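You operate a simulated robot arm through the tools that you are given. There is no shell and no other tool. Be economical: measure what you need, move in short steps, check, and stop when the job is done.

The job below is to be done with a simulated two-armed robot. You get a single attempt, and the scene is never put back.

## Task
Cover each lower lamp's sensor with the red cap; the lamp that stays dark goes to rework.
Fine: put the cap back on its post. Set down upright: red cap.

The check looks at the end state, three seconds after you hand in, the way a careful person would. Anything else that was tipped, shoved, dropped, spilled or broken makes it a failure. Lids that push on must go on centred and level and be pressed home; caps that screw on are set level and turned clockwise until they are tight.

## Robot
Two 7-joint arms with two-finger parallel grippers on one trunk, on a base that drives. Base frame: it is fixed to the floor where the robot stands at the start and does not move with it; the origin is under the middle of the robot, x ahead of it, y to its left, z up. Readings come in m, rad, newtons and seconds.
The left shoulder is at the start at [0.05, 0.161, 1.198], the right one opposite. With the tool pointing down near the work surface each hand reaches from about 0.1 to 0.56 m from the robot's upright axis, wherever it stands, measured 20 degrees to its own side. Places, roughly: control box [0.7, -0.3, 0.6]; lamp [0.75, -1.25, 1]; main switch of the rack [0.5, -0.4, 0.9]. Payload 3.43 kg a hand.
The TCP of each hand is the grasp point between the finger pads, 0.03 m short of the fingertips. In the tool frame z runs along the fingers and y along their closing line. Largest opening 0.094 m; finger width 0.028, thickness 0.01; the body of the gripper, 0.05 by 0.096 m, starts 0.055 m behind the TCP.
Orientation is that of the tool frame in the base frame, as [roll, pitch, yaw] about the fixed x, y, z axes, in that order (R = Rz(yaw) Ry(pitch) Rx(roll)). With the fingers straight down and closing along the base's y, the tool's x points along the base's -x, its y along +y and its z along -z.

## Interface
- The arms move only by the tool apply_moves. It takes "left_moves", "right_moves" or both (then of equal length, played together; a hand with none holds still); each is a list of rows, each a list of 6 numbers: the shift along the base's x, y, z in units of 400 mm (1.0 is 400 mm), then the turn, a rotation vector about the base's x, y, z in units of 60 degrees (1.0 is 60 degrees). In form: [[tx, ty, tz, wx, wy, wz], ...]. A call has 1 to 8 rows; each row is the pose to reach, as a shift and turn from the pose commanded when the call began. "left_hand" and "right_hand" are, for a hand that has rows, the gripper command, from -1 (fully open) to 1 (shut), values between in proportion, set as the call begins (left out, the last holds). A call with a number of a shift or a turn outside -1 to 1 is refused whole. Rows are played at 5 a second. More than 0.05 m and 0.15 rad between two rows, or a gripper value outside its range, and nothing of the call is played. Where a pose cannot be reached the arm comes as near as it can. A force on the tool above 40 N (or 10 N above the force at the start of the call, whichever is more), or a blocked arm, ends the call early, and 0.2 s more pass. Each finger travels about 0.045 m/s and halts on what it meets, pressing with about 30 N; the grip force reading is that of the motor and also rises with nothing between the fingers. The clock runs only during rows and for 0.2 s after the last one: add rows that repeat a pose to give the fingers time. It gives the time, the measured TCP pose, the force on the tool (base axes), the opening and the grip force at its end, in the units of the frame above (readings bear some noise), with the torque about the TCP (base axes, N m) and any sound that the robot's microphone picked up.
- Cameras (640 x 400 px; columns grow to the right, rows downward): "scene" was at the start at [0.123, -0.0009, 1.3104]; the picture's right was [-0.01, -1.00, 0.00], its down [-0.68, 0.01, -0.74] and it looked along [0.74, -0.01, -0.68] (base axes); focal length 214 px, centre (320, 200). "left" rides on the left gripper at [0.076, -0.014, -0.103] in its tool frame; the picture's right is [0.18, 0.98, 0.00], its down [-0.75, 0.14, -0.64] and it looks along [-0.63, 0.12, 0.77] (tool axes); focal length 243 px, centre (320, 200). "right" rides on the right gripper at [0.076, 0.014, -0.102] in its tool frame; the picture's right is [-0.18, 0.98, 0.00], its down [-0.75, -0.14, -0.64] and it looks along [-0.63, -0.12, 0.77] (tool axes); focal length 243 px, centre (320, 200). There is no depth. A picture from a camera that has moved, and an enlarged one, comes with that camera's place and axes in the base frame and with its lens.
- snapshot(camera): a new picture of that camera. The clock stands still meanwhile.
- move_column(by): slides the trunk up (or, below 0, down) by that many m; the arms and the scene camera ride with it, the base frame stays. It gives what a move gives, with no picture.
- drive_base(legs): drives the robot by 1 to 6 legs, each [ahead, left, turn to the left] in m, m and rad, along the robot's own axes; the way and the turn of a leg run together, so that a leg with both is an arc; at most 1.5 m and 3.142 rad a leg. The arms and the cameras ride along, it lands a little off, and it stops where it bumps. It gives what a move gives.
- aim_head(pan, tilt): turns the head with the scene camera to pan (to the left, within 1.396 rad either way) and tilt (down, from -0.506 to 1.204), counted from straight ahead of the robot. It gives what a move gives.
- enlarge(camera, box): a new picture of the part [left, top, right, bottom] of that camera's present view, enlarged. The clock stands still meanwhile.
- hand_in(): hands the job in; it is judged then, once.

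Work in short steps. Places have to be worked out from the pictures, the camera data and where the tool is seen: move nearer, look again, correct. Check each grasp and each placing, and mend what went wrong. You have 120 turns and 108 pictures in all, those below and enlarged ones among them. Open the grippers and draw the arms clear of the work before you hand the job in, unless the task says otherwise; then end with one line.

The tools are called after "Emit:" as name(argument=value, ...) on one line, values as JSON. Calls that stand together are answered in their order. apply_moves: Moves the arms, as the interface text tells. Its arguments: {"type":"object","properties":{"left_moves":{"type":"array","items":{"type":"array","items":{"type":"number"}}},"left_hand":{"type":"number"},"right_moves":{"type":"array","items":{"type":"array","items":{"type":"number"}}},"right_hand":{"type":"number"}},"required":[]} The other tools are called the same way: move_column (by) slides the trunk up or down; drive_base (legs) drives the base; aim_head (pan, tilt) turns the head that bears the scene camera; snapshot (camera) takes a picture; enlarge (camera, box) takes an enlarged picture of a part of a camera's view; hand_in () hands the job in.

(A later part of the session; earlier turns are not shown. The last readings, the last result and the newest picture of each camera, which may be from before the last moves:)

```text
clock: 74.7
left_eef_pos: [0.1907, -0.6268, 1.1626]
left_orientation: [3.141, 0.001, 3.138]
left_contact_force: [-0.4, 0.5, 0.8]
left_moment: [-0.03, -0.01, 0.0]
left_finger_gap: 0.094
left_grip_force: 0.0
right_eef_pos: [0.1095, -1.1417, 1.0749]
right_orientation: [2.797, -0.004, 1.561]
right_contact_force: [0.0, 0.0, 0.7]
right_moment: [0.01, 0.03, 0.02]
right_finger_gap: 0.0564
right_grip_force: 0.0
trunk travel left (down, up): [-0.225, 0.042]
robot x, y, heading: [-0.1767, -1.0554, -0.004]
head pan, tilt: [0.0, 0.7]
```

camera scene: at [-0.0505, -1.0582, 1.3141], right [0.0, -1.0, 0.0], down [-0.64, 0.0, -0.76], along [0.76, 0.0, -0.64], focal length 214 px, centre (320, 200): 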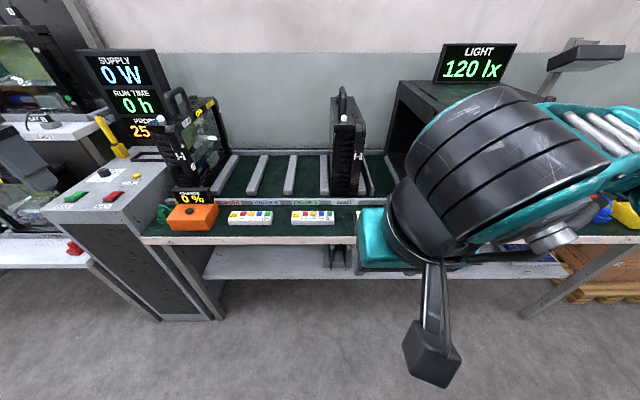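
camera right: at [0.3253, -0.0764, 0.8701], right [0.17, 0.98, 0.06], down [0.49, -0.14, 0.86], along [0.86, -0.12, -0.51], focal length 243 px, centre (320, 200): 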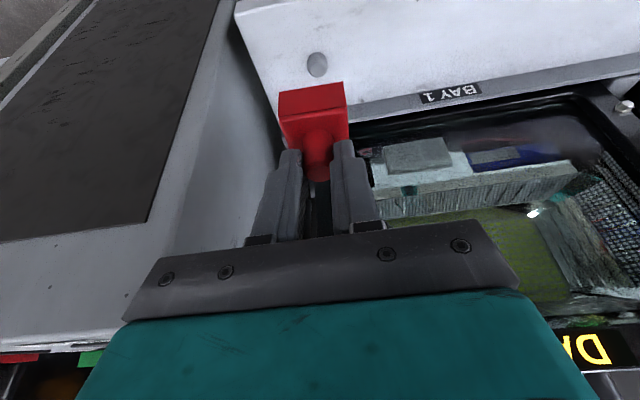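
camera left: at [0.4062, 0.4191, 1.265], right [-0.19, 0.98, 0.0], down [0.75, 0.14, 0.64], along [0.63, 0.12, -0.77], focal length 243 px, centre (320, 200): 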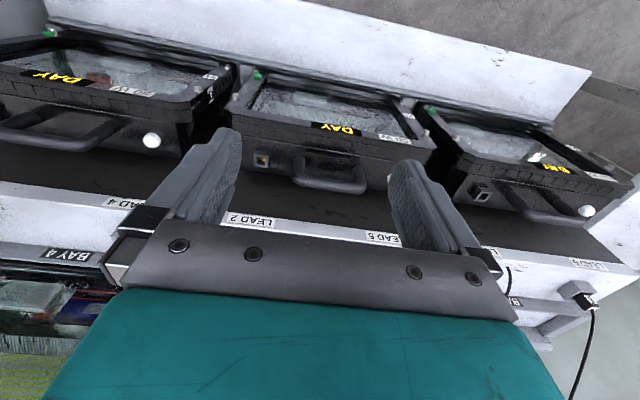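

The orientation is as wanted (fingers forward-down, closing along x). Now drive left to lamp 22 and come forward.

Emit:
drive_base(legs=[[0, 1.3, 0], [0, 0.38, 0], [0.28, 0, 0]])

Emit:
aim_head(pan=0.0, tilt=0.9)

Emit:
snapshot(camera="scene")

Emit:
snapshot(camera="left")

Emit:
snapshot(camera="right")

```text
clock: 84.7
left_eef_pos: [0.4799, 1.0283, 1.1627]
left_orientation: [-3.141, -0.002, 3.131]
left_contact_force: [0.6, -0.5, 0.1]
left_moment: [0.02, -0.01, 0.0]
left_finger_gap: 0.094
left_grip_force: 0.0
right_eef_pos: [0.3959, 0.5136, 1.0744]
right_orientation: [2.795, -0.004, 1.556]
right_contact_force: [-1.1, 0.4, -1.1]
right_moment: [-0.01, -0.03, 0.01]
right_finger_gap: 0.0564
right_grip_force: 0.1
trunk travel left (down, up): [-0.225, 0.042]
robot x, y, heading: [0.1103, 0.6045, -0.015]
head pan, tilt: [0.0, 0.7]
```

```text
clock: 85.4
left_eef_pos: [0.4812, 1.0286, 1.1617]
left_orientation: [3.141, -0.001, 3.13]
left_contact_force: [-0.3, -0.2, -0.2]
left_moment: [0.02, 0.02, 0.04]
left_finger_gap: 0.0943
left_grip_force: 0.1
right_eef_pos: [0.3945, 0.5138, 1.0758]
right_orientation: [2.796, -0.005, 1.556]
right_contact_force: [0.4, 0.1, 0.1]
right_moment: [0.0, 0.0, 0.03]
right_finger_gap: 0.0563
right_grip_force: 0.1
trunk travel left (down, up): [-0.225, 0.042]
robot x, y, heading: [0.1128, 0.6023, -0.014]
head pan, tilt: [0.0, 0.901]
```

```text
44 pictures are left
camera scene: at [0.2267, 0.5998, 1.298], right [-0.01, -1.0, 0.0], down [-0.78, 0.01, -0.62], along [0.62, -0.01, -0.78], focal length 214 px, centre (320, 200)
```

scene: 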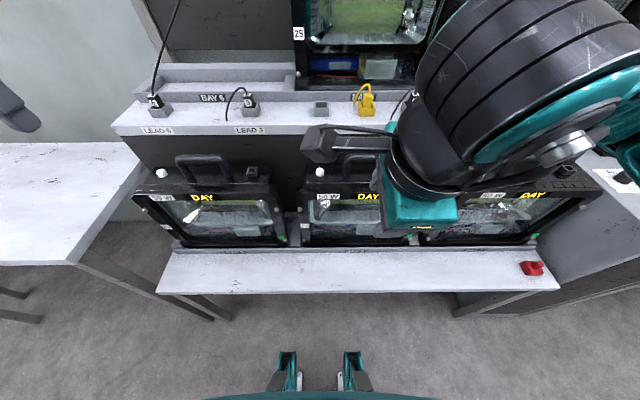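

```text
43 pictures are left
camera left: at [0.4035, 1.0165, 1.2649], right [-0.17, 0.98, 0.0], down [0.76, 0.13, 0.64], along [0.63, 0.11, -0.77], focal length 243 px, centre (320, 200)
```

left: 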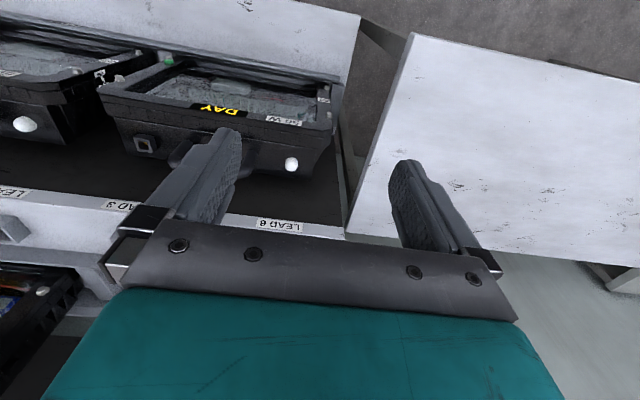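

```text
42 pictures are left
camera right: at [0.3757, 0.5888, 1.178], right [0.92, -0.2, 0.33], down [-0.36, -0.75, 0.55], along [0.14, -0.63, -0.76], focal length 243 px, centre (320, 200)
```

right: 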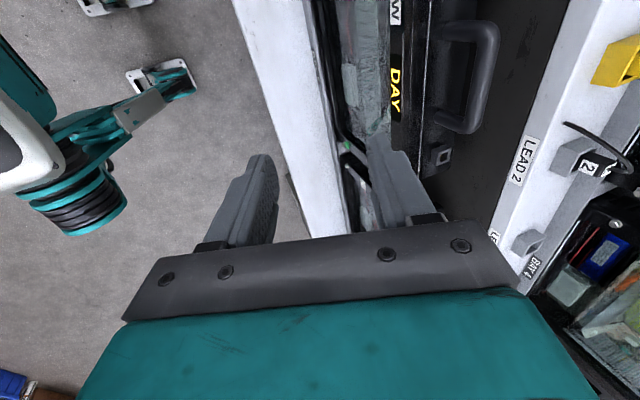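

Handle bar of lamp 22 ≈ (0.646, 0.476, 0.943), about 20 mm thick. I tilt to 30° for shelf clearance, narrow to 46 mm and move to a pre-grasp 0.12 m back along the finger axis.

Emit:
apply_moves(right_moves=[[0.1, -0.03, 0, 0, -0.08, 0.014], [0.2, -0.06, 0, 0, -0.167, 0.014], [0.3, -0.095, 0, 0, -0.167, 0.014], [0.4, -0.095, -0.02, 0, -0.167, 0.014], [0.466, -0.095, -0.05, 0, -0.167, 0.014], [0.466, -0.095, -0.05, 0, -0.167, 0.014]], right_hand=0.02)

Emit:
snapshot(camera="right")

Emit:
snapshot(camera="scene")

```text
clock: 86.8
left_eef_pos: [0.4804, 1.0291, 1.1623]
left_orientation: [3.141, 0.0, 3.13]
left_contact_force: [0.8, -0.4, -0.5]
left_moment: [0.0, 0.01, -0.01]
left_finger_gap: 0.0941
left_grip_force: 0.1
right_eef_pos: [0.5817, 0.474, 1.0544]
right_orientation: [2.62, -0.003, 1.571]
right_contact_force: [0.7, 0.0, -0.4]
right_moment: [0.05, 0.02, 0.01]
right_finger_gap: 0.046
right_grip_force: 0.1
trunk travel left (down, up): [-0.225, 0.042]
robot x, y, heading: [0.1113, 0.5987, -0.01]
head pan, tilt: [0.0, 0.901]
```

```text
41 pictures are left
camera right: at [0.5437, 0.5484, 1.1522], right [0.85, -0.19, 0.49], down [-0.44, -0.76, 0.48], along [0.28, -0.63, -0.73], focal length 243 px, centre (320, 200)
```

right: 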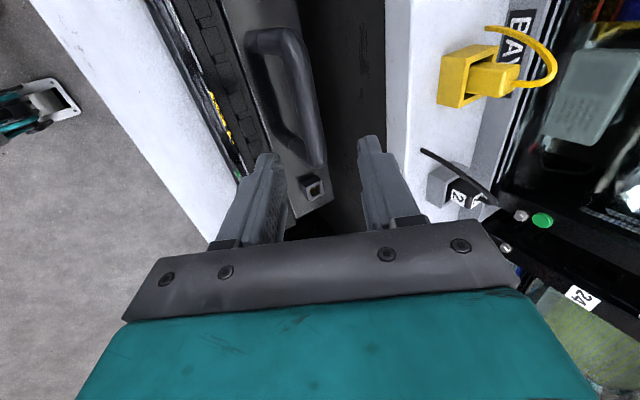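

```text
40 pictures are left
camera scene: at [0.2266, 0.5998, 1.2979], right [-0.01, -1.0, 0.0], down [-0.78, 0.01, -0.62], along [0.62, -0.01, -0.78], focal length 214 px, centre (320, 200)
```

scene: 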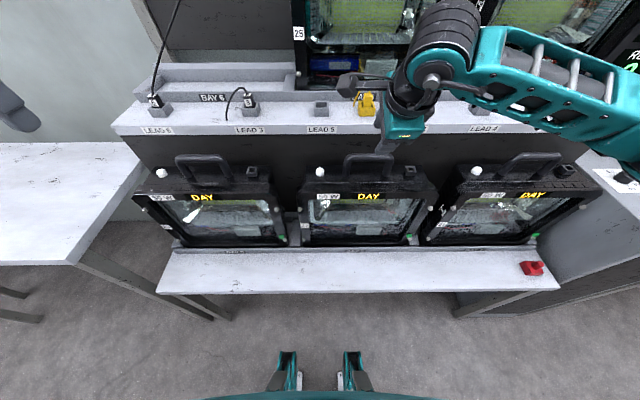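

Close to plan; I zoom both views to refine the bar position.

Emit:
enlarge(camera="right", box=[200, 20, 440, 240])

Emit:
enlarge(camera="scene", box=[300, 110, 460, 210])

```text
1.82 times, centred on (320, 130) of right
camera zoom: at [0.5437, 0.5484, 1.1522], right [0.85, -0.19, 0.49], down [-0.44, -0.76, 0.48], along [0.28, -0.63, -0.73], focal length 441 px, centre (320, 327)
```

zoom: 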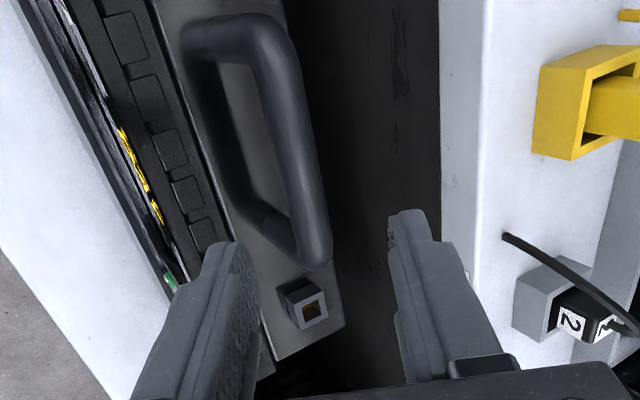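

```text
4.00 times, centred on (380, 160) of scene
camera zoom: at [0.2266, 0.5998, 1.2979], right [-0.01, -1.0, 0.0], down [-0.78, 0.01, -0.62], along [0.62, -0.01, -0.78], focal length 858 px, centre (80, 360)
```

zoom: 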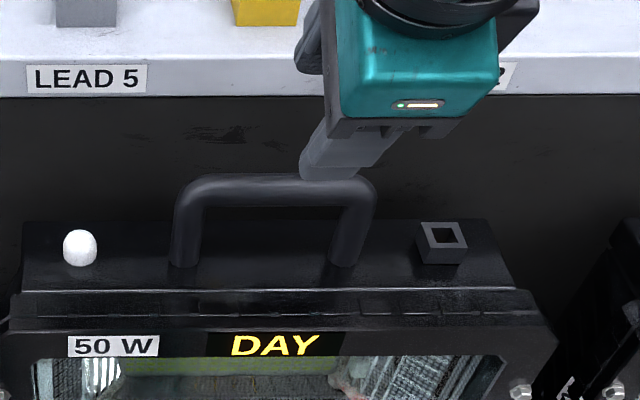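

Bar refined to (0.624, 0.477, 0.960), about 11 mm toward me from the current finger plane. I shift and slide down the finger axis around the bar.

Emit:
apply_moves(right_moves=[[-0.024, 0.005, -0.014, 0, 0, 0], [0.016, 0.005, -0.08, 0, 0, 0], [0.056, 0.005, -0.15, 0, 0, 0], [0.08, 0.005, -0.19, 0, 0, 0], [0.08, 0.005, -0.19, 0, 0, 0]])

Emit:
enlarge(camera="right", box=[200, 20, 440, 240])

Emit:
enlarge(camera="scene", box=[300, 110, 460, 210])

```text
clock: 88.0
left_eef_pos: [0.4804, 1.0289, 1.1622]
left_orientation: [3.14, 0.001, 3.132]
left_contact_force: [0.4, 0.2, 0.3]
left_moment: [0.02, 0.0, 0.02]
left_finger_gap: 0.0942
left_grip_force: 0.1
right_eef_pos: [0.6143, 0.4758, 0.9786]
right_orientation: [2.622, -0.002, 1.572]
right_contact_force: [-0.5, -0.2, 0.6]
right_moment: [0.03, -0.02, 0.02]
right_finger_gap: 0.0462
right_grip_force: 0.1
trunk travel left (down, up): [-0.225, 0.042]
robot x, y, heading: [0.1123, 0.6013, -0.012]
head pan, tilt: [0.0, 0.901]
```

```text
1.82 times, centred on (320, 130) of right
camera zoom: at [0.5751, 0.551, 1.0759], right [0.85, -0.19, 0.49], down [-0.44, -0.76, 0.48], along [0.28, -0.63, -0.73], focal length 441 px, centre (320, 327)
```

zoom: 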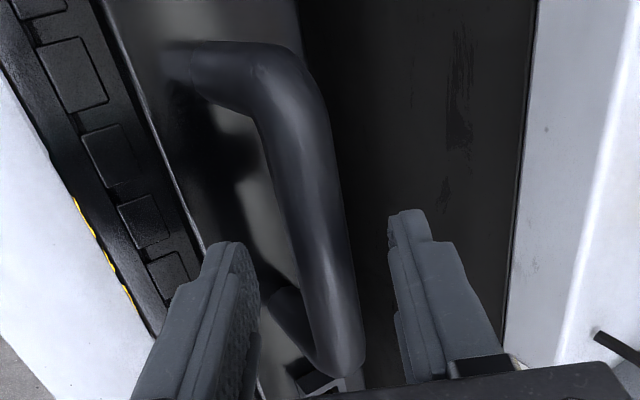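

```text
4.00 times, centred on (380, 160) of scene
camera zoom: at [0.2266, 0.5998, 1.2979], right [-0.01, -1.0, 0.0], down [-0.78, 0.01, -0.62], along [0.62, -0.01, -0.78], focal length 858 px, centre (80, 360)
```

zoom: 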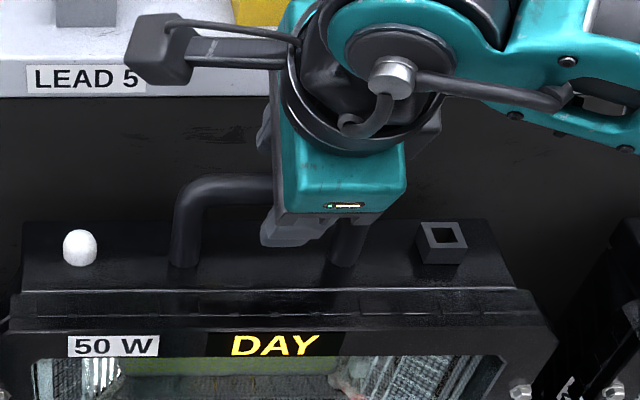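

The bar is between the fingers. I go in the last 12 mm and close.

Emit:
apply_moves(right_moves=[[0.015, 0, -0.027, 0, 0, 0], [0.015, 0, -0.027, 0, 0, 0]])

Emit:
apply_moves(right_moves=[[0, 0, 0, 0, 0, 0], [0, 0, 0, 0, 0, 0], [0, 0, 0, 0, 0, 0], [0, 0, 0, 0, 0, 0]], right_hand=1)

Emit:
enlarge(camera="right", box=[200, 20, 440, 240])

```text
clock: 88.6
left_eef_pos: [0.4808, 1.03, 1.1614]
left_orientation: [-3.14, 0.001, 3.131]
left_contact_force: [0.4, -0.1, -0.6]
left_moment: [-0.02, -0.02, 0.01]
left_finger_gap: 0.0941
left_grip_force: 0.1
right_eef_pos: [0.6195, 0.4753, 0.9664]
right_orientation: [2.619, -0.004, 1.569]
right_contact_force: [0.2, -0.1, -0.6]
right_moment: [-0.01, 0.0, -0.01]
right_finger_gap: 0.0462
right_grip_force: 0.0
trunk travel left (down, up): [-0.225, 0.042]
robot x, y, heading: [0.1112, 0.5996, -0.01]
head pan, tilt: [0.0, 0.901]
```

```text
clock: 89.6
left_eef_pos: [0.4814, 1.0285, 1.1625]
left_orientation: [3.141, 0.001, 3.133]
left_contact_force: [0.1, 0.6, -0.6]
left_moment: [0.0, 0.0, 0.0]
left_finger_gap: 0.094
left_grip_force: 0.0
right_eef_pos: [0.6199, 0.4765, 0.9675]
right_orientation: [2.619, -0.003, 1.571]
right_contact_force: [4.2, 0.6, 3.7]
right_moment: [-0.09, -0.22, 0.17]
right_finger_gap: 0.0195
right_grip_force: 30.1
trunk travel left (down, up): [-0.225, 0.042]
robot x, y, heading: [0.11, 0.6017, -0.012]
head pan, tilt: [0.0, 0.901]
```

```text
1.82 times, centred on (320, 130) of right
camera zoom: at [0.5815, 0.5515, 1.0656], right [0.85, -0.19, 0.49], down [-0.44, -0.76, 0.48], along [0.28, -0.63, -0.73], focal length 441 px, centre (320, 327)
```

zoom: 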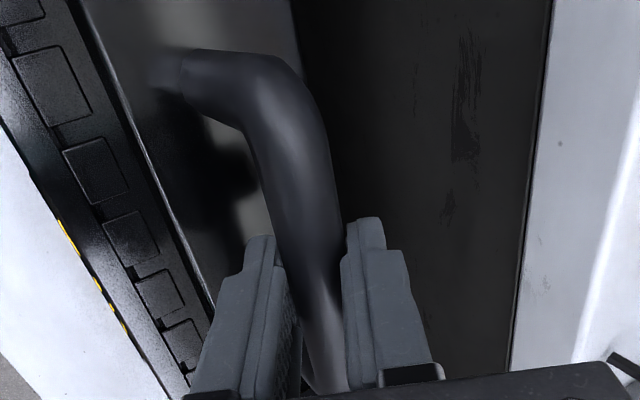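

Firm grip on the bar (19.5 mm). I lift straight up slowly by 4 cm and look.

Emit:
apply_moves(right_moves=[[0, 0, 0.02, 0, 0, 0], [0, 0, 0.04, 0, 0, 0], [-0.005, 0, 0.06, 0, 0, 0], [-0.01, 0, 0.08, 0, 0, 0], [-0.01, 0, 0.1, 0, 0, 0], [-0.01, 0, 0.1, 0, 0, 0]])

Emit:
snapshot(camera="scene")

```text
clock: 91.0
left_eef_pos: [0.4831, 1.0296, 1.1623]
left_orientation: [3.142, -0.002, 3.13]
left_contact_force: [-0.2, 0.3, -1.0]
left_moment: [0.01, -0.02, 0.01]
left_finger_gap: 0.0943
left_grip_force: 0.1
right_eef_pos: [0.6163, 0.4758, 1.0057]
right_orientation: [2.625, -0.002, 1.57]
right_contact_force: [-1.1, 0.9, -22.9]
right_moment: [0.02, 0.08, -0.01]
right_finger_gap: 0.0198
right_grip_force: 30.2
trunk travel left (down, up): [-0.225, 0.042]
robot x, y, heading: [0.113, 0.601, -0.015]
head pan, tilt: [0.0, 0.901]
```

```text
34 pictures are left
camera scene: at [0.2286, 0.5993, 1.2976], right [-0.01, -1.0, 0.0], down [-0.78, 0.01, -0.62], along [0.62, -0.01, -0.78], focal length 214 px, centre (320, 200)
```

scene: 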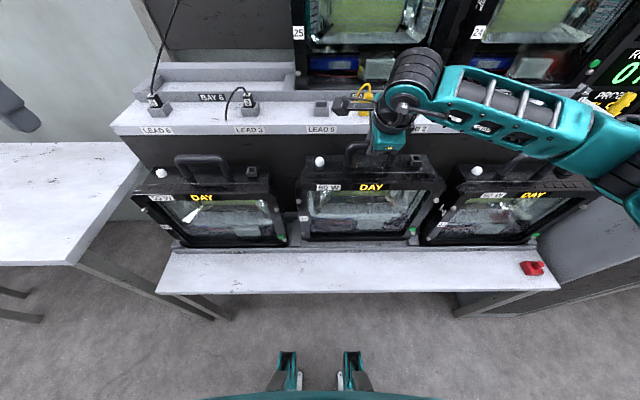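

Lamp 22 (~2.3 kg) hangs free and level. I lift it another 4 cm and pull it out toward me, clear of the rack.

Emit:
apply_moves(right_moves=[[-0.01, 0, 0.05, 0, 0, 0], [-0.03, 0, 0.1, 0, 0, 0], [-0.1, 0, 0.13, 0, 0, 0], [-0.18, 0, 0.16, 0, 0, 0], [-0.26, 0, 0.16, 0, 0, 0], [-0.34, 0, 0.16, 0, 0, 0], [-0.42, 0, 0.16, 0, 0, 0], [-0.42, 0, 0.16, 0, 0, 0]])

Emit:
snapshot(camera="scene")

```text
clock: 92.8
left_eef_pos: [0.4819, 1.0295, 1.1626]
left_orientation: [3.141, -0.002, 3.131]
left_contact_force: [-0.5, 0.1, -0.4]
left_moment: [0.01, -0.01, -0.03]
left_finger_gap: 0.094
left_grip_force: 0.0
right_eef_pos: [0.4503, 0.4771, 1.0702]
right_orientation: [2.623, -0.003, 1.571]
right_contact_force: [-0.6, -0.7, -21.8]
right_moment: [-0.02, 0.05, -0.02]
right_finger_gap: 0.0199
right_grip_force: 30.2
trunk travel left (down, up): [-0.225, 0.042]
robot x, y, heading: [0.1144, 0.6029, -0.013]
head pan, tilt: [0.0, 0.901]
```

```text
33 pictures are left
camera scene: at [0.2279, 0.5992, 1.2977], right [-0.01, -1.0, 0.0], down [-0.78, 0.01, -0.62], along [0.62, -0.01, -0.78], focal length 214 px, centre (320, 200)
```

scene: 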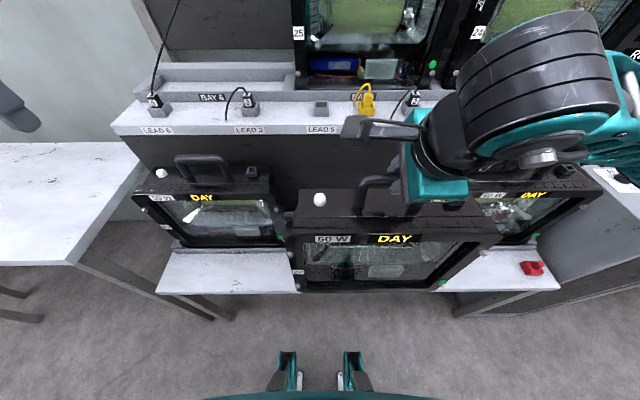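

Clear of the rack. I back off 0.4 m, raise the trunk 4 cm, then reach forward and turn the lamp +90° in free space.

Emit:
drive_base(legs=[[-0.4, 0, 0.013]])

Emit:
move_column(by=0.04)

Emit:
apply_moves(right_moves=[[0.1, -0.05, 0.0, 0, 0, 0.12], [0.2, -0.1, 0.0, 0, 0, 0.24], [0.28, -0.15, 0.0, 0, 0, 0.36], [0.28, -0.2, 0.0, 0, 0, 0.48], [0.28, -0.2, 0.0, 0, 0, 0.6], [0.28, -0.2, 0.0, 0, 0, 0.7], [0.28, -0.2, 0.0, 0, 0, 0.75]])

Emit:
snapshot(camera="scene")

```text
clock: 95.3
left_eef_pos: [0.0838, 1.0352, 1.1614]
left_orientation: [-3.141, -0.001, -3.14]
left_contact_force: [-0.2, 0.5, -0.5]
left_moment: [-0.05, -0.02, 0.0]
left_finger_gap: 0.0939
left_grip_force: 0.0
right_eef_pos: [0.0577, 0.4828, 1.0697]
right_orientation: [2.623, -0.003, 1.582]
right_contact_force: [0.6, 0.1, -22.5]
right_moment: [-0.02, 0.09, 0.02]
right_finger_gap: 0.0198
right_grip_force: 29.7
trunk travel left (down, up): [-0.225, 0.042]
robot x, y, heading: [-0.2815, 0.6046, -0.003]
head pan, tilt: [0.0, 0.901]
```

```text
clock: 96.1
left_eef_pos: [0.0828, 1.0359, 1.2025]
left_orientation: [3.142, -0.001, -3.14]
left_contact_force: [0.4, -0.6, -0.4]
left_moment: [-0.03, -0.03, -0.02]
left_finger_gap: 0.0941
left_grip_force: 0.1
right_eef_pos: [0.0574, 0.4828, 1.1091]
right_orientation: [2.626, -0.003, 1.583]
right_contact_force: [1.2, 0.7, -22.9]
right_moment: [-0.02, 0.25, 0.0]
right_finger_gap: 0.0194
right_grip_force: 29.8
trunk travel left (down, up): [-0.265, 0.002]
robot x, y, heading: [-0.2823, 0.6017, 0.002]
head pan, tilt: [0.0, 0.901]
```

```text
clock: 97.7
left_eef_pos: [0.0842, 1.0342, 1.2018]
left_orientation: [3.141, -0.001, -3.138]
left_contact_force: [-0.3, -0.4, 0.1]
left_moment: [-0.03, 0.01, -0.02]
left_finger_gap: 0.0939
left_grip_force: 0.1
right_eef_pos: [0.1689, 0.4008, 1.1071]
right_orientation: [2.627, -0.007, 2.371]
right_contact_force: [1.5, 0.9, -28.1]
right_moment: [-1.14, 0.97, -0.05]
right_finger_gap: 0.0186
right_grip_force: 25.5
trunk travel left (down, up): [-0.265, 0.002]
robot x, y, heading: [-0.2828, 0.603, 0.001]
head pan, tilt: [0.0, 0.901]
```

```text
32 pictures are left
camera scene: at [-0.1651, 0.6021, 1.3377], right [0.0, -1.0, 0.0], down [-0.78, 0.0, -0.62], along [0.62, 0.0, -0.78], focal length 214 px, centre (320, 200)
```

scene: 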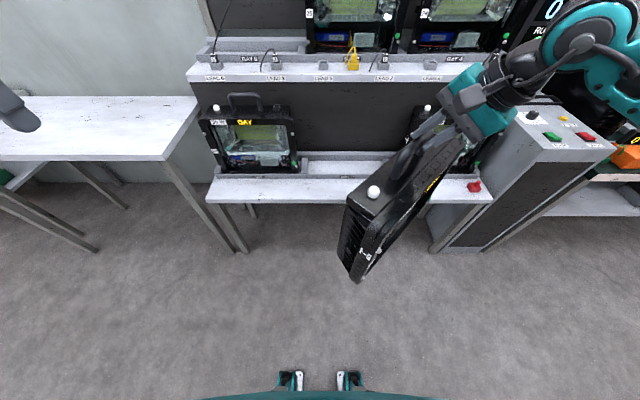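

The fast turn made the lamp swing about the bar. I hold still a second and check whether it has settled.

Emit:
apply_moves(right_moves=[[0, 0, 0, 0, 0, 0], [0, 0, 0, 0, 0, 0], [0, 0, 0, 0, 0, 0], [0, 0, 0, 0, 0, 0], [0, 0, 0, 0, 0, 0]])

Emit:
enlarge(camera="scene", box=[300, 40, 540, 290])

```text
clock: 98.9
left_eef_pos: [0.0824, 1.0352, 1.2026]
left_orientation: [-3.14, 0.0, -3.14]
left_contact_force: [0.2, 0.3, -0.5]
left_moment: [-0.03, -0.05, -0.01]
left_finger_gap: 0.094
left_grip_force: 0.0
right_eef_pos: [0.169, 0.4035, 1.1091]
right_orientation: [2.622, -0.005, 2.369]
right_contact_force: [-0.1, 0.1, -0.3]
right_moment: [0.0, -0.03, 0.02]
right_finger_gap: 0.0
right_grip_force: 30.0
trunk travel left (down, up): [-0.265, 0.002]
robot x, y, heading: [-0.2832, 0.6074, 0.004]
head pan, tilt: [0.0, 0.901]
```

```text
1.60 times, centred on (420, 165) of scene
camera zoom: at [-0.1669, 0.6028, 1.3379], right [0.0, -1.0, 0.0], down [-0.78, 0.0, -0.62], along [0.62, 0.0, -0.78], focal length 343 px, centre (160, 256)
```

zoom: 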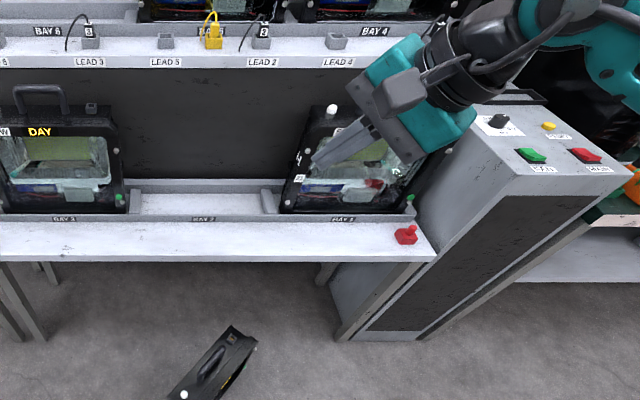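

The lamp slipped out and fell to the floor — a drop I must try to mend. I look at how it lies.

Emit:
aim_head(pan=-0.1, tilt=1.2)

Emit:
snapshot(camera="scene")

Emit:
enlarge(camera="scene", box=[240, 90, 480, 260])

```text
clock: 99.7
left_eef_pos: [0.0814, 1.0356, 1.2021]
left_orientation: [-3.141, 0.001, -3.139]
left_contact_force: [-0.4, -0.4, -1.1]
left_moment: [-0.01, 0.01, 0.0]
left_finger_gap: 0.0938
left_grip_force: 0.0
right_eef_pos: [0.1695, 0.4028, 1.1089]
right_orientation: [2.623, -0.004, 2.367]
right_contact_force: [0.0, 0.4, -0.4]
right_moment: [0.01, 0.0, -0.06]
right_finger_gap: 0.0003
right_grip_force: 29.7
trunk travel left (down, up): [-0.265, 0.002]
robot x, y, heading: [-0.2808, 0.6023, 0.002]
head pan, tilt: [-0.099, 1.201]
```

```text
30 pictures are left
camera scene: at [-0.1868, 0.5973, 1.3181], right [-0.1, -1.0, 0.0], down [-0.93, 0.09, -0.36], along [0.36, -0.04, -0.93], focal length 214 px, centre (320, 200)
```

scene: 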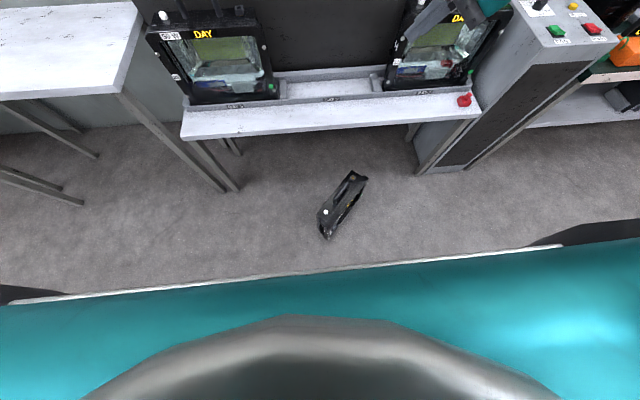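

```text
2.35 times, centred on (360, 175) of scene
camera zoom: at [-0.1868, 0.5973, 1.3181], right [-0.1, -1.0, 0.0], down [-0.93, 0.09, -0.36], along [0.36, -0.04, -0.93], focal length 505 px, centre (226, 259)
```

zoom: 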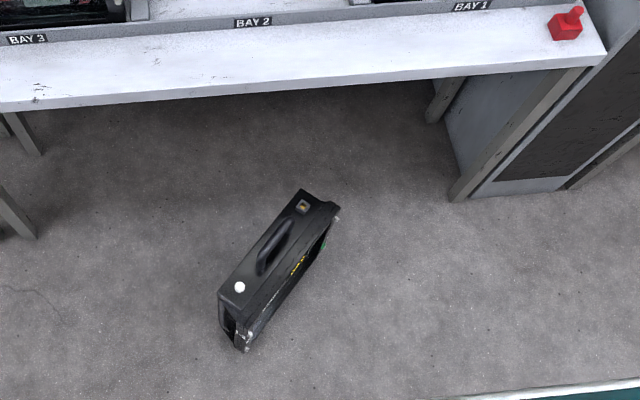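

The lamp stands upright on the floor, apparently intact, at about (0.202, 0.448), its bar along −28°. I un-tilt the hand, align it, open it and lower the trunk to take it up again with a deeper grip.

Emit:
apply_moves(right_moves=[[0, 0, 0, -0.089, 0.087, 0], [0, 0, 0, -0.178, 0.174, 0], [0, 0, 0, -0.267, 0.26, 0], [0, 0, 0, -0.356, 0.347, 0], [0, 0, 0, -0.356, 0.347, 0]], right_hand=-0.3)

Emit:
apply_moves(right_moves=[[0.02, 0.02, 0, 0, 0, 0.09], [0.04, 0.06, 0, 0, 0, 0.18], [0.06, 0.1, 0, 0, 0, 0.271], [0.08, 0.11, 0, 0, 0, 0.271], [0.08, 0.11, 0, 0, 0, 0.271]])

Emit:
move_column(by=-0.24)

Emit:
snapshot(camera="right")

Emit:
snapshot(camera="scene")

```text
clock: 100.9
left_eef_pos: [0.0815, 1.0345, 1.202]
left_orientation: [3.141, 0.0, -3.141]
left_contact_force: [0.9, -0.3, 0.3]
left_moment: [0.0, -0.03, 0.02]
left_finger_gap: 0.0941
left_grip_force: 0.1
right_eef_pos: [0.1684, 0.4018, 1.1105]
right_orientation: [-3.14, -0.002, 2.366]
right_contact_force: [0.3, -0.5, -0.1]
right_moment: [0.0, -0.02, 0.02]
right_finger_gap: 0.061
right_grip_force: 0.0
trunk travel left (down, up): [-0.265, 0.002]
robot x, y, heading: [-0.2821, 0.6051, 0.002]
head pan, tilt: [-0.099, 1.201]
```

```text
clock: 102.1
left_eef_pos: [0.0817, 1.0352, 1.2027]
left_orientation: [3.14, -0.001, -3.14]
left_contact_force: [1.2, -0.4, -0.4]
left_moment: [0.01, -0.01, 0.01]
left_finger_gap: 0.0941
left_grip_force: 0.2
right_eef_pos: [0.2015, 0.4471, 1.1093]
right_orientation: [-3.14, -0.002, 2.651]
right_contact_force: [-0.2, -0.2, -0.8]
right_moment: [0.03, -0.01, 0.02]
right_finger_gap: 0.0614
right_grip_force: 0.2
trunk travel left (down, up): [-0.265, 0.002]
robot x, y, heading: [-0.2814, 0.6026, -0.001]
head pan, tilt: [-0.099, 1.201]
```

```text
clock: 104.6
left_eef_pos: [0.0825, 1.0348, 0.9635]
left_orientation: [-3.141, 0.0, -3.139]
left_contact_force: [0.7, -0.2, -0.5]
left_moment: [0.01, -0.02, 0.0]
left_finger_gap: 0.0942
left_grip_force: 0.0
right_eef_pos: [0.2014, 0.4471, 0.8712]
right_orientation: [-3.138, -0.002, 2.649]
right_contact_force: [-0.5, 1.2, -0.3]
right_moment: [0.0, 0.03, -0.01]
right_finger_gap: 0.0612
right_grip_force: 0.1
trunk travel left (down, up): [-0.025, 0.242]
robot x, y, heading: [-0.282, 0.6, -0.001]
head pan, tilt: [-0.099, 1.201]
```

```text
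28 pictures are left
camera right: at [0.1416, 0.4946, 0.9742], right [0.63, 0.78, 0.0], down [0.6, -0.48, 0.64], along [0.5, -0.4, -0.77], focal length 243 px, centre (320, 200)
```

right: 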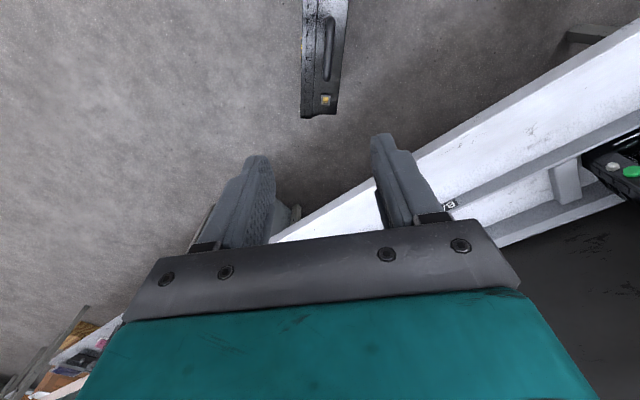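

```text
27 pictures are left
camera scene: at [-0.1869, 0.5972, 1.0781], right [-0.1, -1.0, 0.0], down [-0.93, 0.09, -0.36], along [0.36, -0.04, -0.93], focal length 214 px, centre (320, 200)
```

scene: 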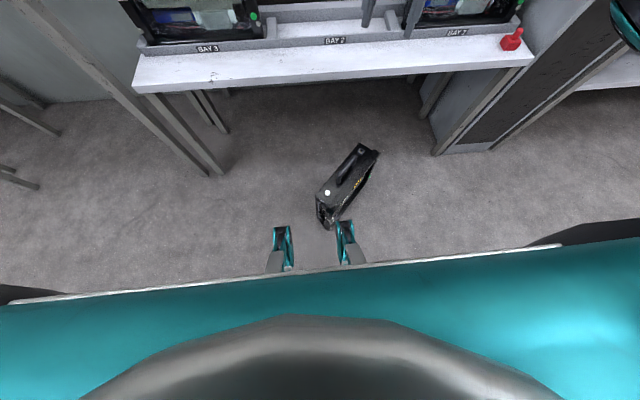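

I zoom both views to triangulate the handle bar on the floor.

Emit:
enlarge(camera="right", box=[260, 0, 400, 125])

Emit:
enlarge(camera="scene", box=[290, 120, 420, 250])

```text
3.20 times, centred on (330, 62) of right
camera zoom: at [0.1416, 0.4946, 0.9742], right [0.63, 0.78, 0.0], down [0.6, -0.48, 0.64], along [0.5, -0.4, -0.77], focal length 776 px, centre (288, 640)
```

zoom: 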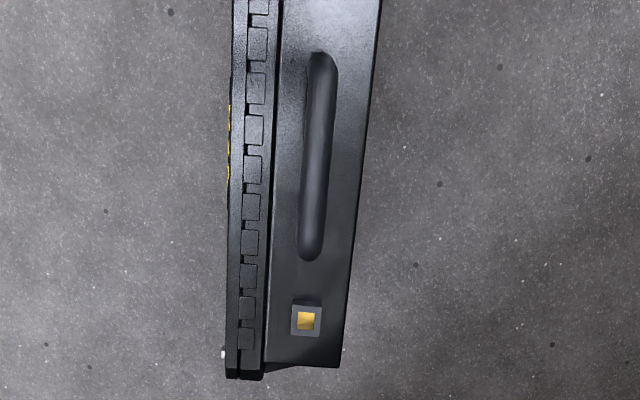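

```text
3.08 times, centred on (355, 185) of scene
camera zoom: at [-0.1869, 0.5972, 1.0781], right [-0.1, -1.0, 0.0], down [-0.93, 0.09, -0.36], along [0.36, -0.04, -0.93], focal length 660 px, centre (212, 246)
```

zoom: 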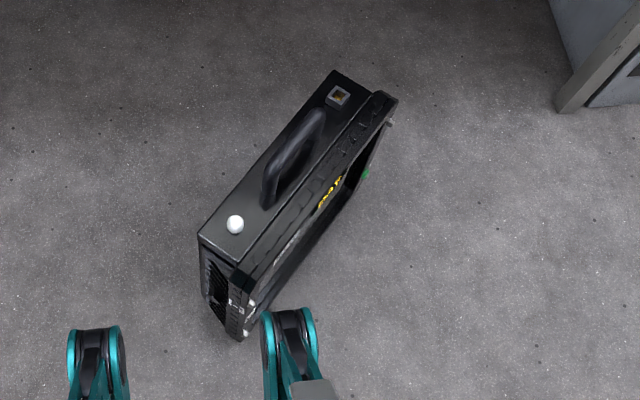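

Bar centre ≈ (0.224, 0.450, 0.333), direction −40°. I realign the yaw and descend to z≈0.45 for a check.

Emit:
move_column(by=-0.023)

Emit:
apply_moves(right_moves=[[0.02, 0.003, -0.1, 0, 0, -0.07], [0.04, 0.007, -0.2, 0, 0, -0.14], [0.0565, 0.007, -0.31, 0, 0, -0.204], [0.0565, 0.007, -0.42, 0, 0, -0.204], [0.0565, 0.007, -0.53, 0, 0, -0.204], [0.0565, 0.007, -0.64, 0, 0, -0.204], [0.0565, 0.007, -0.75, 0, 0, -0.204], [0.0565, 0.007, -0.86, 0, 0, -0.204]])

Emit:
apply_moves(right_moves=[[0, 0, -0.1, 0, 0, 0], [0, 0, -0.1, 0, 0, 0]])

Emit:
snapshot(camera="right")

```text
clock: 105.3
left_eef_pos: [0.0817, 1.0366, 0.9393]
left_orientation: [3.141, -0.001, -3.14]
left_contact_force: [0.7, -0.7, 0.5]
left_moment: [0.02, 0.02, 0.0]
left_finger_gap: 0.0937
left_grip_force: 0.0
right_eef_pos: [0.201, 0.4464, 0.8481]
right_orientation: [-3.14, 0.0, 2.65]
right_contact_force: [0.1, -0.1, 0.4]
right_moment: [0.0, 0.0, 0.01]
right_finger_gap: 0.0611
right_grip_force: 0.1
trunk travel left (down, up): [-0.002, 0.265]
robot x, y, heading: [-0.2842, 0.5985, 0.004]
head pan, tilt: [-0.099, 1.201]
```

```text
clock: 107.1
left_eef_pos: [0.0826, 1.0357, 0.9404]
left_orientation: [-3.141, -0.001, -3.141]
left_contact_force: [-0.4, 0.2, 0.4]
left_moment: [0.02, 0.02, 0.0]
left_finger_gap: 0.0939
left_grip_force: 0.1
right_eef_pos: [0.2264, 0.4467, 0.5034]
right_orientation: [-3.141, -0.002, 2.436]
right_contact_force: [0.4, 0.4, -1.2]
right_moment: [0.01, 0.01, -0.01]
right_finger_gap: 0.0612
right_grip_force: 0.1
trunk travel left (down, up): [-0.002, 0.265]
robot x, y, heading: [-0.2818, 0.6011, 0.002]
head pan, tilt: [-0.099, 1.201]
```

```text
clock: 107.7
left_eef_pos: [0.0803, 1.0348, 0.9389]
left_orientation: [-3.141, 0.0, -3.14]
left_contact_force: [0.9, 0.7, 0.3]
left_moment: [-0.02, 0.04, 0.02]
left_finger_gap: 0.0941
left_grip_force: 0.0
right_eef_pos: [0.2238, 0.4489, 0.463]
right_orientation: [-3.14, -0.003, 2.437]
right_contact_force: [0.7, -0.1, -0.2]
right_moment: [-0.03, 0.02, 0.0]
right_finger_gap: 0.0612
right_grip_force: 0.1
trunk travel left (down, up): [-0.002, 0.265]
robot x, y, heading: [-0.2838, 0.6053, 0.003]
head pan, tilt: [-0.099, 1.201]
```

```text
24 pictures are left
camera right: at [0.1761, 0.5084, 0.5674], right [0.78, 0.63, 0.0], down [0.48, -0.6, 0.64], along [0.4, -0.5, -0.77], focal length 243 px, centre (320, 200)
```

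right: 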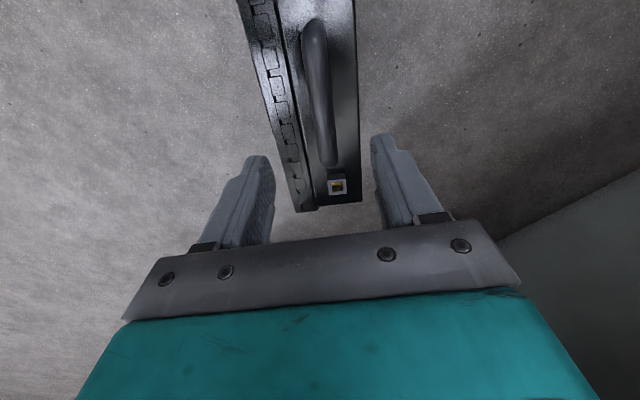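

The bar lies centred under the fingers. I descend to bar height and close.

Emit:
apply_moves(right_moves=[[0, 0, -0.1, 0, 0, 0], [0, 0, -0.2, 0, 0, 0], [0, 0, -0.28, 0, 0, 0], [0, 0, -0.325, 0, 0, 0], [0, 0, -0.325, 0, 0, 0]])

Emit:
enlarge(camera="right", box=[200, 20, 440, 240])

```text
clock: 108.9
left_eef_pos: [0.082, 1.0349, 0.9385]
left_orientation: [3.141, 0.001, -3.138]
left_contact_force: [-0.3, 0.0, 1.4]
left_moment: [0.0, 0.01, -0.04]
left_finger_gap: 0.0942
left_grip_force: 0.1
right_eef_pos: [0.1853, 0.4468, 0.3621]
right_orientation: [-3.141, -0.004, 2.437]
right_contact_force: [2.6, 2.8, 1.2]
right_moment: [-0.11, 0.15, 0.01]
right_finger_gap: 0.0632
right_grip_force: 2.0
right hand out of reach, approached as far as the arm can: row 2, 3, 4, 5
trunk travel left (down, up): [-0.002, 0.265]
robot x, y, heading: [-0.2824, 0.6024, 0.005]
head pan, tilt: [-0.099, 1.201]
```

```text
1.82 times, centred on (320, 130) of right
camera zoom: at [0.1374, 0.5064, 0.4658], right [0.78, 0.63, 0.0], down [0.48, -0.6, 0.64], along [0.4, -0.5, -0.77], focal length 441 px, centre (320, 327)
```

zoom: 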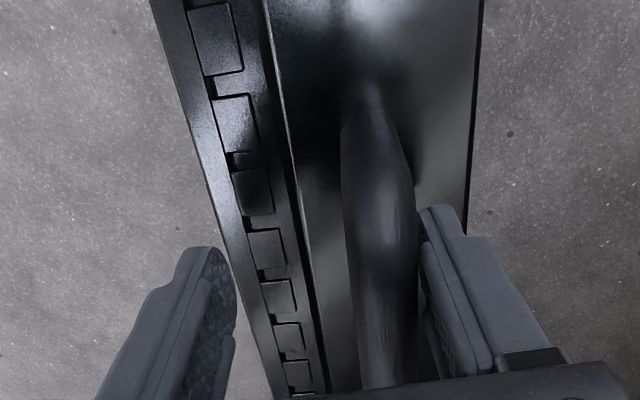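

The bar is just out of reach; the arm drifted short. I raise the hand, drive 6 cm nearer (the base front is still ≥3 cm from the lamp), and correct the hand position.

Emit:
apply_moves(right_moves=[[0, 0, 0.1, 0, 0, 0], [0, 0, 0.2, 0, 0, 0], [0, 0, 0.3, 0, 0, 0], [0, 0, 0.325, 0, 0, 0], [0, 0, 0.325, 0, 0, 0]])

Emit:
drive_base(legs=[[0.06, 0, 0]])

Emit:
snapshot(camera="scene")

```text
clock: 110.1
left_eef_pos: [0.082, 1.0361, 0.9389]
left_orientation: [-3.141, -0.001, -3.14]
left_contact_force: [-0.3, -0.7, -0.2]
left_moment: [-0.03, 0.01, -0.02]
left_finger_gap: 0.0942
left_grip_force: 0.0
right_eef_pos: [0.1835, 0.4466, 0.4935]
right_orientation: [-3.14, -0.004, 2.437]
right_contact_force: [0.1, -0.6, 0.0]
right_moment: [0.0, 0.04, 0.02]
right_finger_gap: 0.061
right_grip_force: 0.1
trunk travel left (down, up): [-0.002, 0.265]
robot x, y, heading: [-0.2816, 0.6032, 0.005]
head pan, tilt: [-0.099, 1.201]
```

```text
clock: 111.0
left_eef_pos: [0.103, 1.0356, 0.9395]
left_orientation: [-3.141, -0.002, -3.141]
left_contact_force: [0.4, 0.1, 0.9]
left_moment: [0.02, 0.0, 0.04]
left_finger_gap: 0.094
left_grip_force: 0.1
right_eef_pos: [0.204, 0.4466, 0.4938]
right_orientation: [-3.138, -0.003, 2.437]
right_contact_force: [0.1, 0.1, 0.3]
right_moment: [0.02, -0.01, 0.0]
right_finger_gap: 0.0612
right_grip_force: 0.2
trunk travel left (down, up): [-0.002, 0.265]
robot x, y, heading: [-0.2643, 0.6053, 0.002]
head pan, tilt: [-0.099, 1.201]
stopped in leg 1: the robot was blocked; the commanded pose is now the measured one
```

```text
22 pictures are left
camera scene: at [-0.1665, 0.5972, 1.0551], right [-0.1, -1.0, 0.0], down [-0.93, 0.09, -0.36], along [0.36, -0.04, -0.93], focal length 214 px, centre (320, 200)
```

scene: 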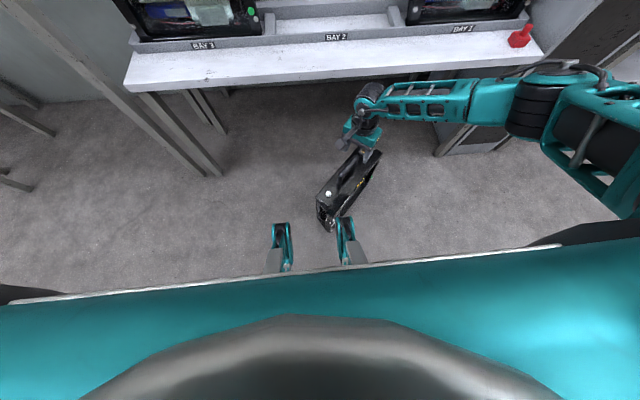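

A foot of the base met the lamp's near corner (lamp still upright). I back off, shift 0.1 m left so the foot passes beside the lamp, and come forward again.

Emit:
drive_base(legs=[[-0.04, 0, 0], [0, 0.1, 0], [0.09, 0, 0]])

Emit:
snapshot(camera="scene")

Emit:
snapshot(camera="right")

```text
clock: 113.3
left_eef_pos: [0.1541, 1.1338, 0.9391]
left_orientation: [-3.142, -0.001, -3.142]
left_contact_force: [-0.3, -0.2, 0.7]
left_moment: [0.01, -0.02, 0.02]
left_finger_gap: 0.0941
left_grip_force: 0.2
right_eef_pos: [0.2539, 0.5441, 0.4929]
right_orientation: [-3.139, -0.004, 2.435]
right_contact_force: [0.6, 0.3, 0.2]
right_moment: [0.01, -0.01, -0.02]
right_finger_gap: 0.0609
right_grip_force: 0.0
trunk travel left (down, up): [-0.002, 0.265]
robot x, y, heading: [-0.2124, 0.7039, 0.0]
head pan, tilt: [-0.099, 1.201]
```

```text
21 pictures are left
camera scene: at [-0.1171, 0.6966, 1.0551], right [-0.1, -0.99, 0.0], down [-0.93, 0.09, -0.36], along [0.36, -0.04, -0.93], focal length 214 px, centre (320, 200)
```

scene: 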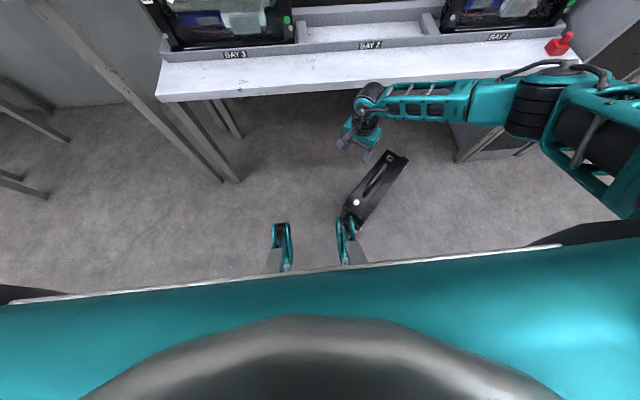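

```text
20 pictures are left
camera right: at [0.2056, 0.605, 0.5968], right [0.78, 0.63, 0.0], down [0.48, -0.6, 0.64], along [0.4, -0.5, -0.77], focal length 243 px, centre (320, 200)
```

right: 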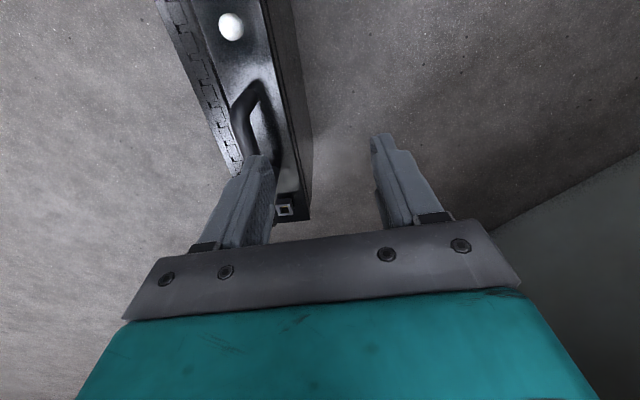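

I zoom both views to re-triangulate the bar (it may have been nudged).

Emit:
enlarge(camera="right", box=[180, 0, 330, 125])

Emit:
enlarge(camera="scene", box=[310, 130, 430, 240])

```text
3.20 times, centred on (255, 62) of right
camera zoom: at [0.2056, 0.605, 0.5968], right [0.78, 0.63, 0.0], down [0.48, -0.6, 0.64], along [0.4, -0.5, -0.77], focal length 776 px, centre (528, 640)
```

zoom: 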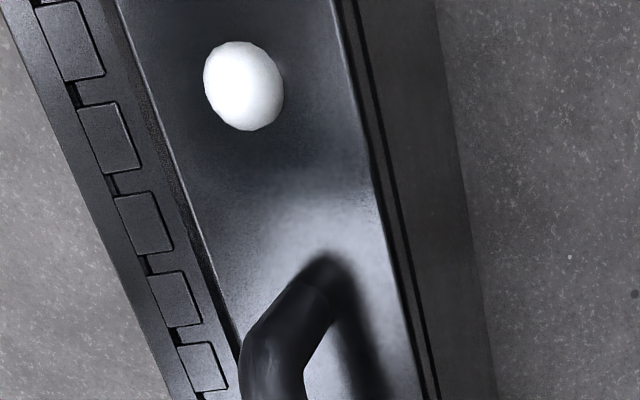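

```text
3.64 times, centred on (370, 185) of scene
camera zoom: at [-0.1171, 0.6966, 1.0551], right [-0.1, -0.99, 0.0], down [-0.93, 0.09, -0.36], along [0.36, -0.04, -0.93], focal length 780 px, centre (138, 254)
```

zoom: 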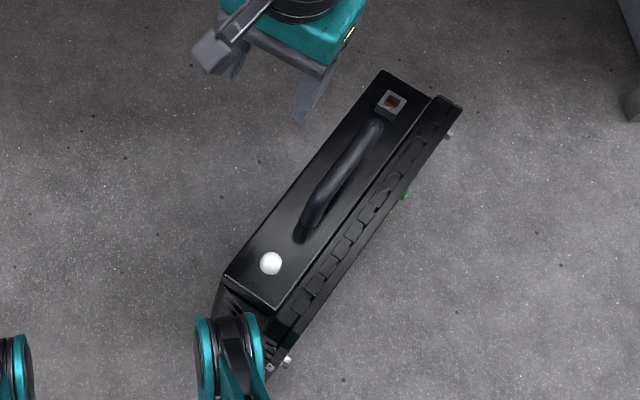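

Bar now at ≈ (0.236, 0.446, 0.335), direction −40.5°, still upright. I move over it and descend to z≈0.42.

Emit:
apply_moves(right_moves=[[-0.02, -0.11, 0, 0, 0, 0], [-0.045, -0.22, 0, 0, 0, 0], [-0.045, -0.247, -0.05, 0, 0, 0], [-0.045, -0.247, -0.12, 0, 0, 0], [-0.045, -0.247, -0.18, 0, 0, 0], [-0.045, -0.247, -0.18, 0, 0, 0]])

Emit:
snapshot(camera="right")

```text
clock: 114.7
left_eef_pos: [0.1525, 1.1342, 0.9394]
left_orientation: [3.14, 0.0, 3.137]
left_contact_force: [-0.3, -0.1, -0.9]
left_moment: [0.0, 0.02, 0.02]
left_finger_gap: 0.0941
left_grip_force: 0.1
right_eef_pos: [0.234, 0.446, 0.4198]
right_orientation: [-3.142, -0.003, 2.435]
right_contact_force: [0.2, -0.6, 0.5]
right_moment: [-0.03, 0.01, 0.01]
right_finger_gap: 0.0613
right_grip_force: 0.2
trunk travel left (down, up): [-0.002, 0.265]
robot x, y, heading: [-0.2103, 0.7018, -0.001]
head pan, tilt: [-0.099, 1.201]
```

```text
17 pictures are left
camera right: at [0.1874, 0.5066, 0.524], right [0.78, 0.63, 0.0], down [0.48, -0.6, 0.64], along [0.4, -0.5, -0.77], focal length 243 px, centre (320, 200)
```

right: 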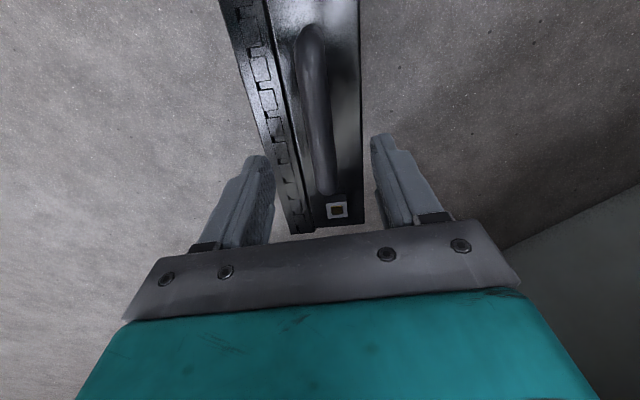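

Centred. I descend to z≈0.328 and close firmly around the bar.

Emit:
apply_moves(right_moves=[[0.003, 0, -0.08, 0, 0, 0], [0.003, 0, -0.15, 0, 0, 0], [0.003, 0, -0.2, 0, 0, 0], [0.003, 0, -0.228, 0, 0, 0], [0.003, 0, -0.228, 0, 0, 0]])

Emit:
apply_moves(right_moves=[[0, 0, 0, 0, 0, 0], [0, 0, 0, 0, 0, 0], [0, 0, 0, 0, 0, 0], [0, 0, 0, 0, 0, 0], [0, 0, 0, 0, 0, 0], [0, 0, 0, 0, 0, 0]], right_hand=1)

Emit:
enlarge(camera="right", box=[200, 20, 440, 240])

```text
clock: 115.9
left_eef_pos: [0.1529, 1.1339, 0.9395]
left_orientation: [3.141, 0.001, 3.14]
left_contact_force: [0.1, -0.6, 0.4]
left_moment: [-0.01, -0.03, 0.03]
left_finger_gap: 0.094
left_grip_force: 0.1
right_eef_pos: [0.2238, 0.446, 0.3313]
right_orientation: [-3.141, -0.002, 2.435]
right_contact_force: [0.3, -0.5, 0.4]
right_moment: [0.05, -0.02, -0.01]
right_finger_gap: 0.061
right_grip_force: 0.0
right hand out of reach, approached as far as the arm can: row 4, 5
trunk travel left (down, up): [-0.002, 0.265]
robot x, y, heading: [-0.2116, 0.7018, 0.001]
head pan, tilt: [-0.099, 1.201]
```

```text
clock: 117.3
left_eef_pos: [0.1522, 1.1349, 0.9401]
left_orientation: [-3.141, 0.0, 3.14]
left_contact_force: [0.6, 0.7, 0.1]
left_moment: [0.01, 0.02, 0.02]
left_finger_gap: 0.0941
left_grip_force: 0.0
right_eef_pos: [0.2258, 0.4462, 0.3316]
right_orientation: [-3.141, -0.004, 2.434]
right_contact_force: [1.1, 7.4, 10.4]
right_moment: [0.21, 0.22, -0.8]
right_finger_gap: 0.0252
right_grip_force: 30.5
trunk travel left (down, up): [-0.002, 0.265]
robot x, y, heading: [-0.2149, 0.7027, 0.001]
head pan, tilt: [-0.099, 1.201]
```

```text
1.82 times, centred on (320, 130) of right
camera zoom: at [0.1776, 0.5069, 0.4357], right [0.78, 0.63, 0.0], down [0.48, -0.6, 0.64], along [0.4, -0.5, -0.77], focal length 441 px, centre (320, 327)
```

zoom: 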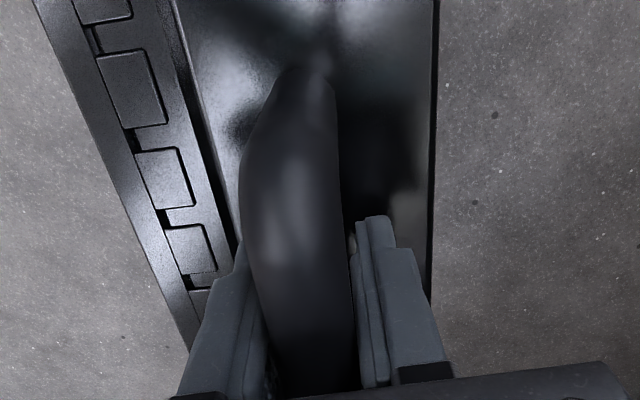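

The gap of 25 mm and a −0.8 N m twist suggest a slight skew on the bar. I rotate the hand −6° to align, and re-read.

Emit:
apply_moves(right_moves=[[0.0, 0, 0.01, 0, 0, -0.05], [0.0, 0, 0.01, 0, 0, -0.1], [0.0, 0, 0.01, 0, 0, -0.1], [0.0, 0, 0.01, 0, 0, -0.1]])

```text
clock: 118.3
left_eef_pos: [0.1532, 1.1339, 0.9391]
left_orientation: [3.141, -0.001, 3.14]
left_contact_force: [0.2, 1.5, 0.4]
left_moment: [0.0, 0.01, 0.02]
left_finger_gap: 0.094
left_grip_force: 0.1
right_eef_pos: [0.2242, 0.4466, 0.3333]
right_orientation: [-3.139, -0.007, 2.329]
right_contact_force: [-0.1, -1.1, 0.3]
right_moment: [0.14, 0.06, 0.02]
right_finger_gap: 0.0242
right_grip_force: 29.4
trunk travel left (down, up): [-0.002, 0.265]
robot x, y, heading: [-0.2123, 0.7042, 0.001]
head pan, tilt: [-0.099, 1.201]
```

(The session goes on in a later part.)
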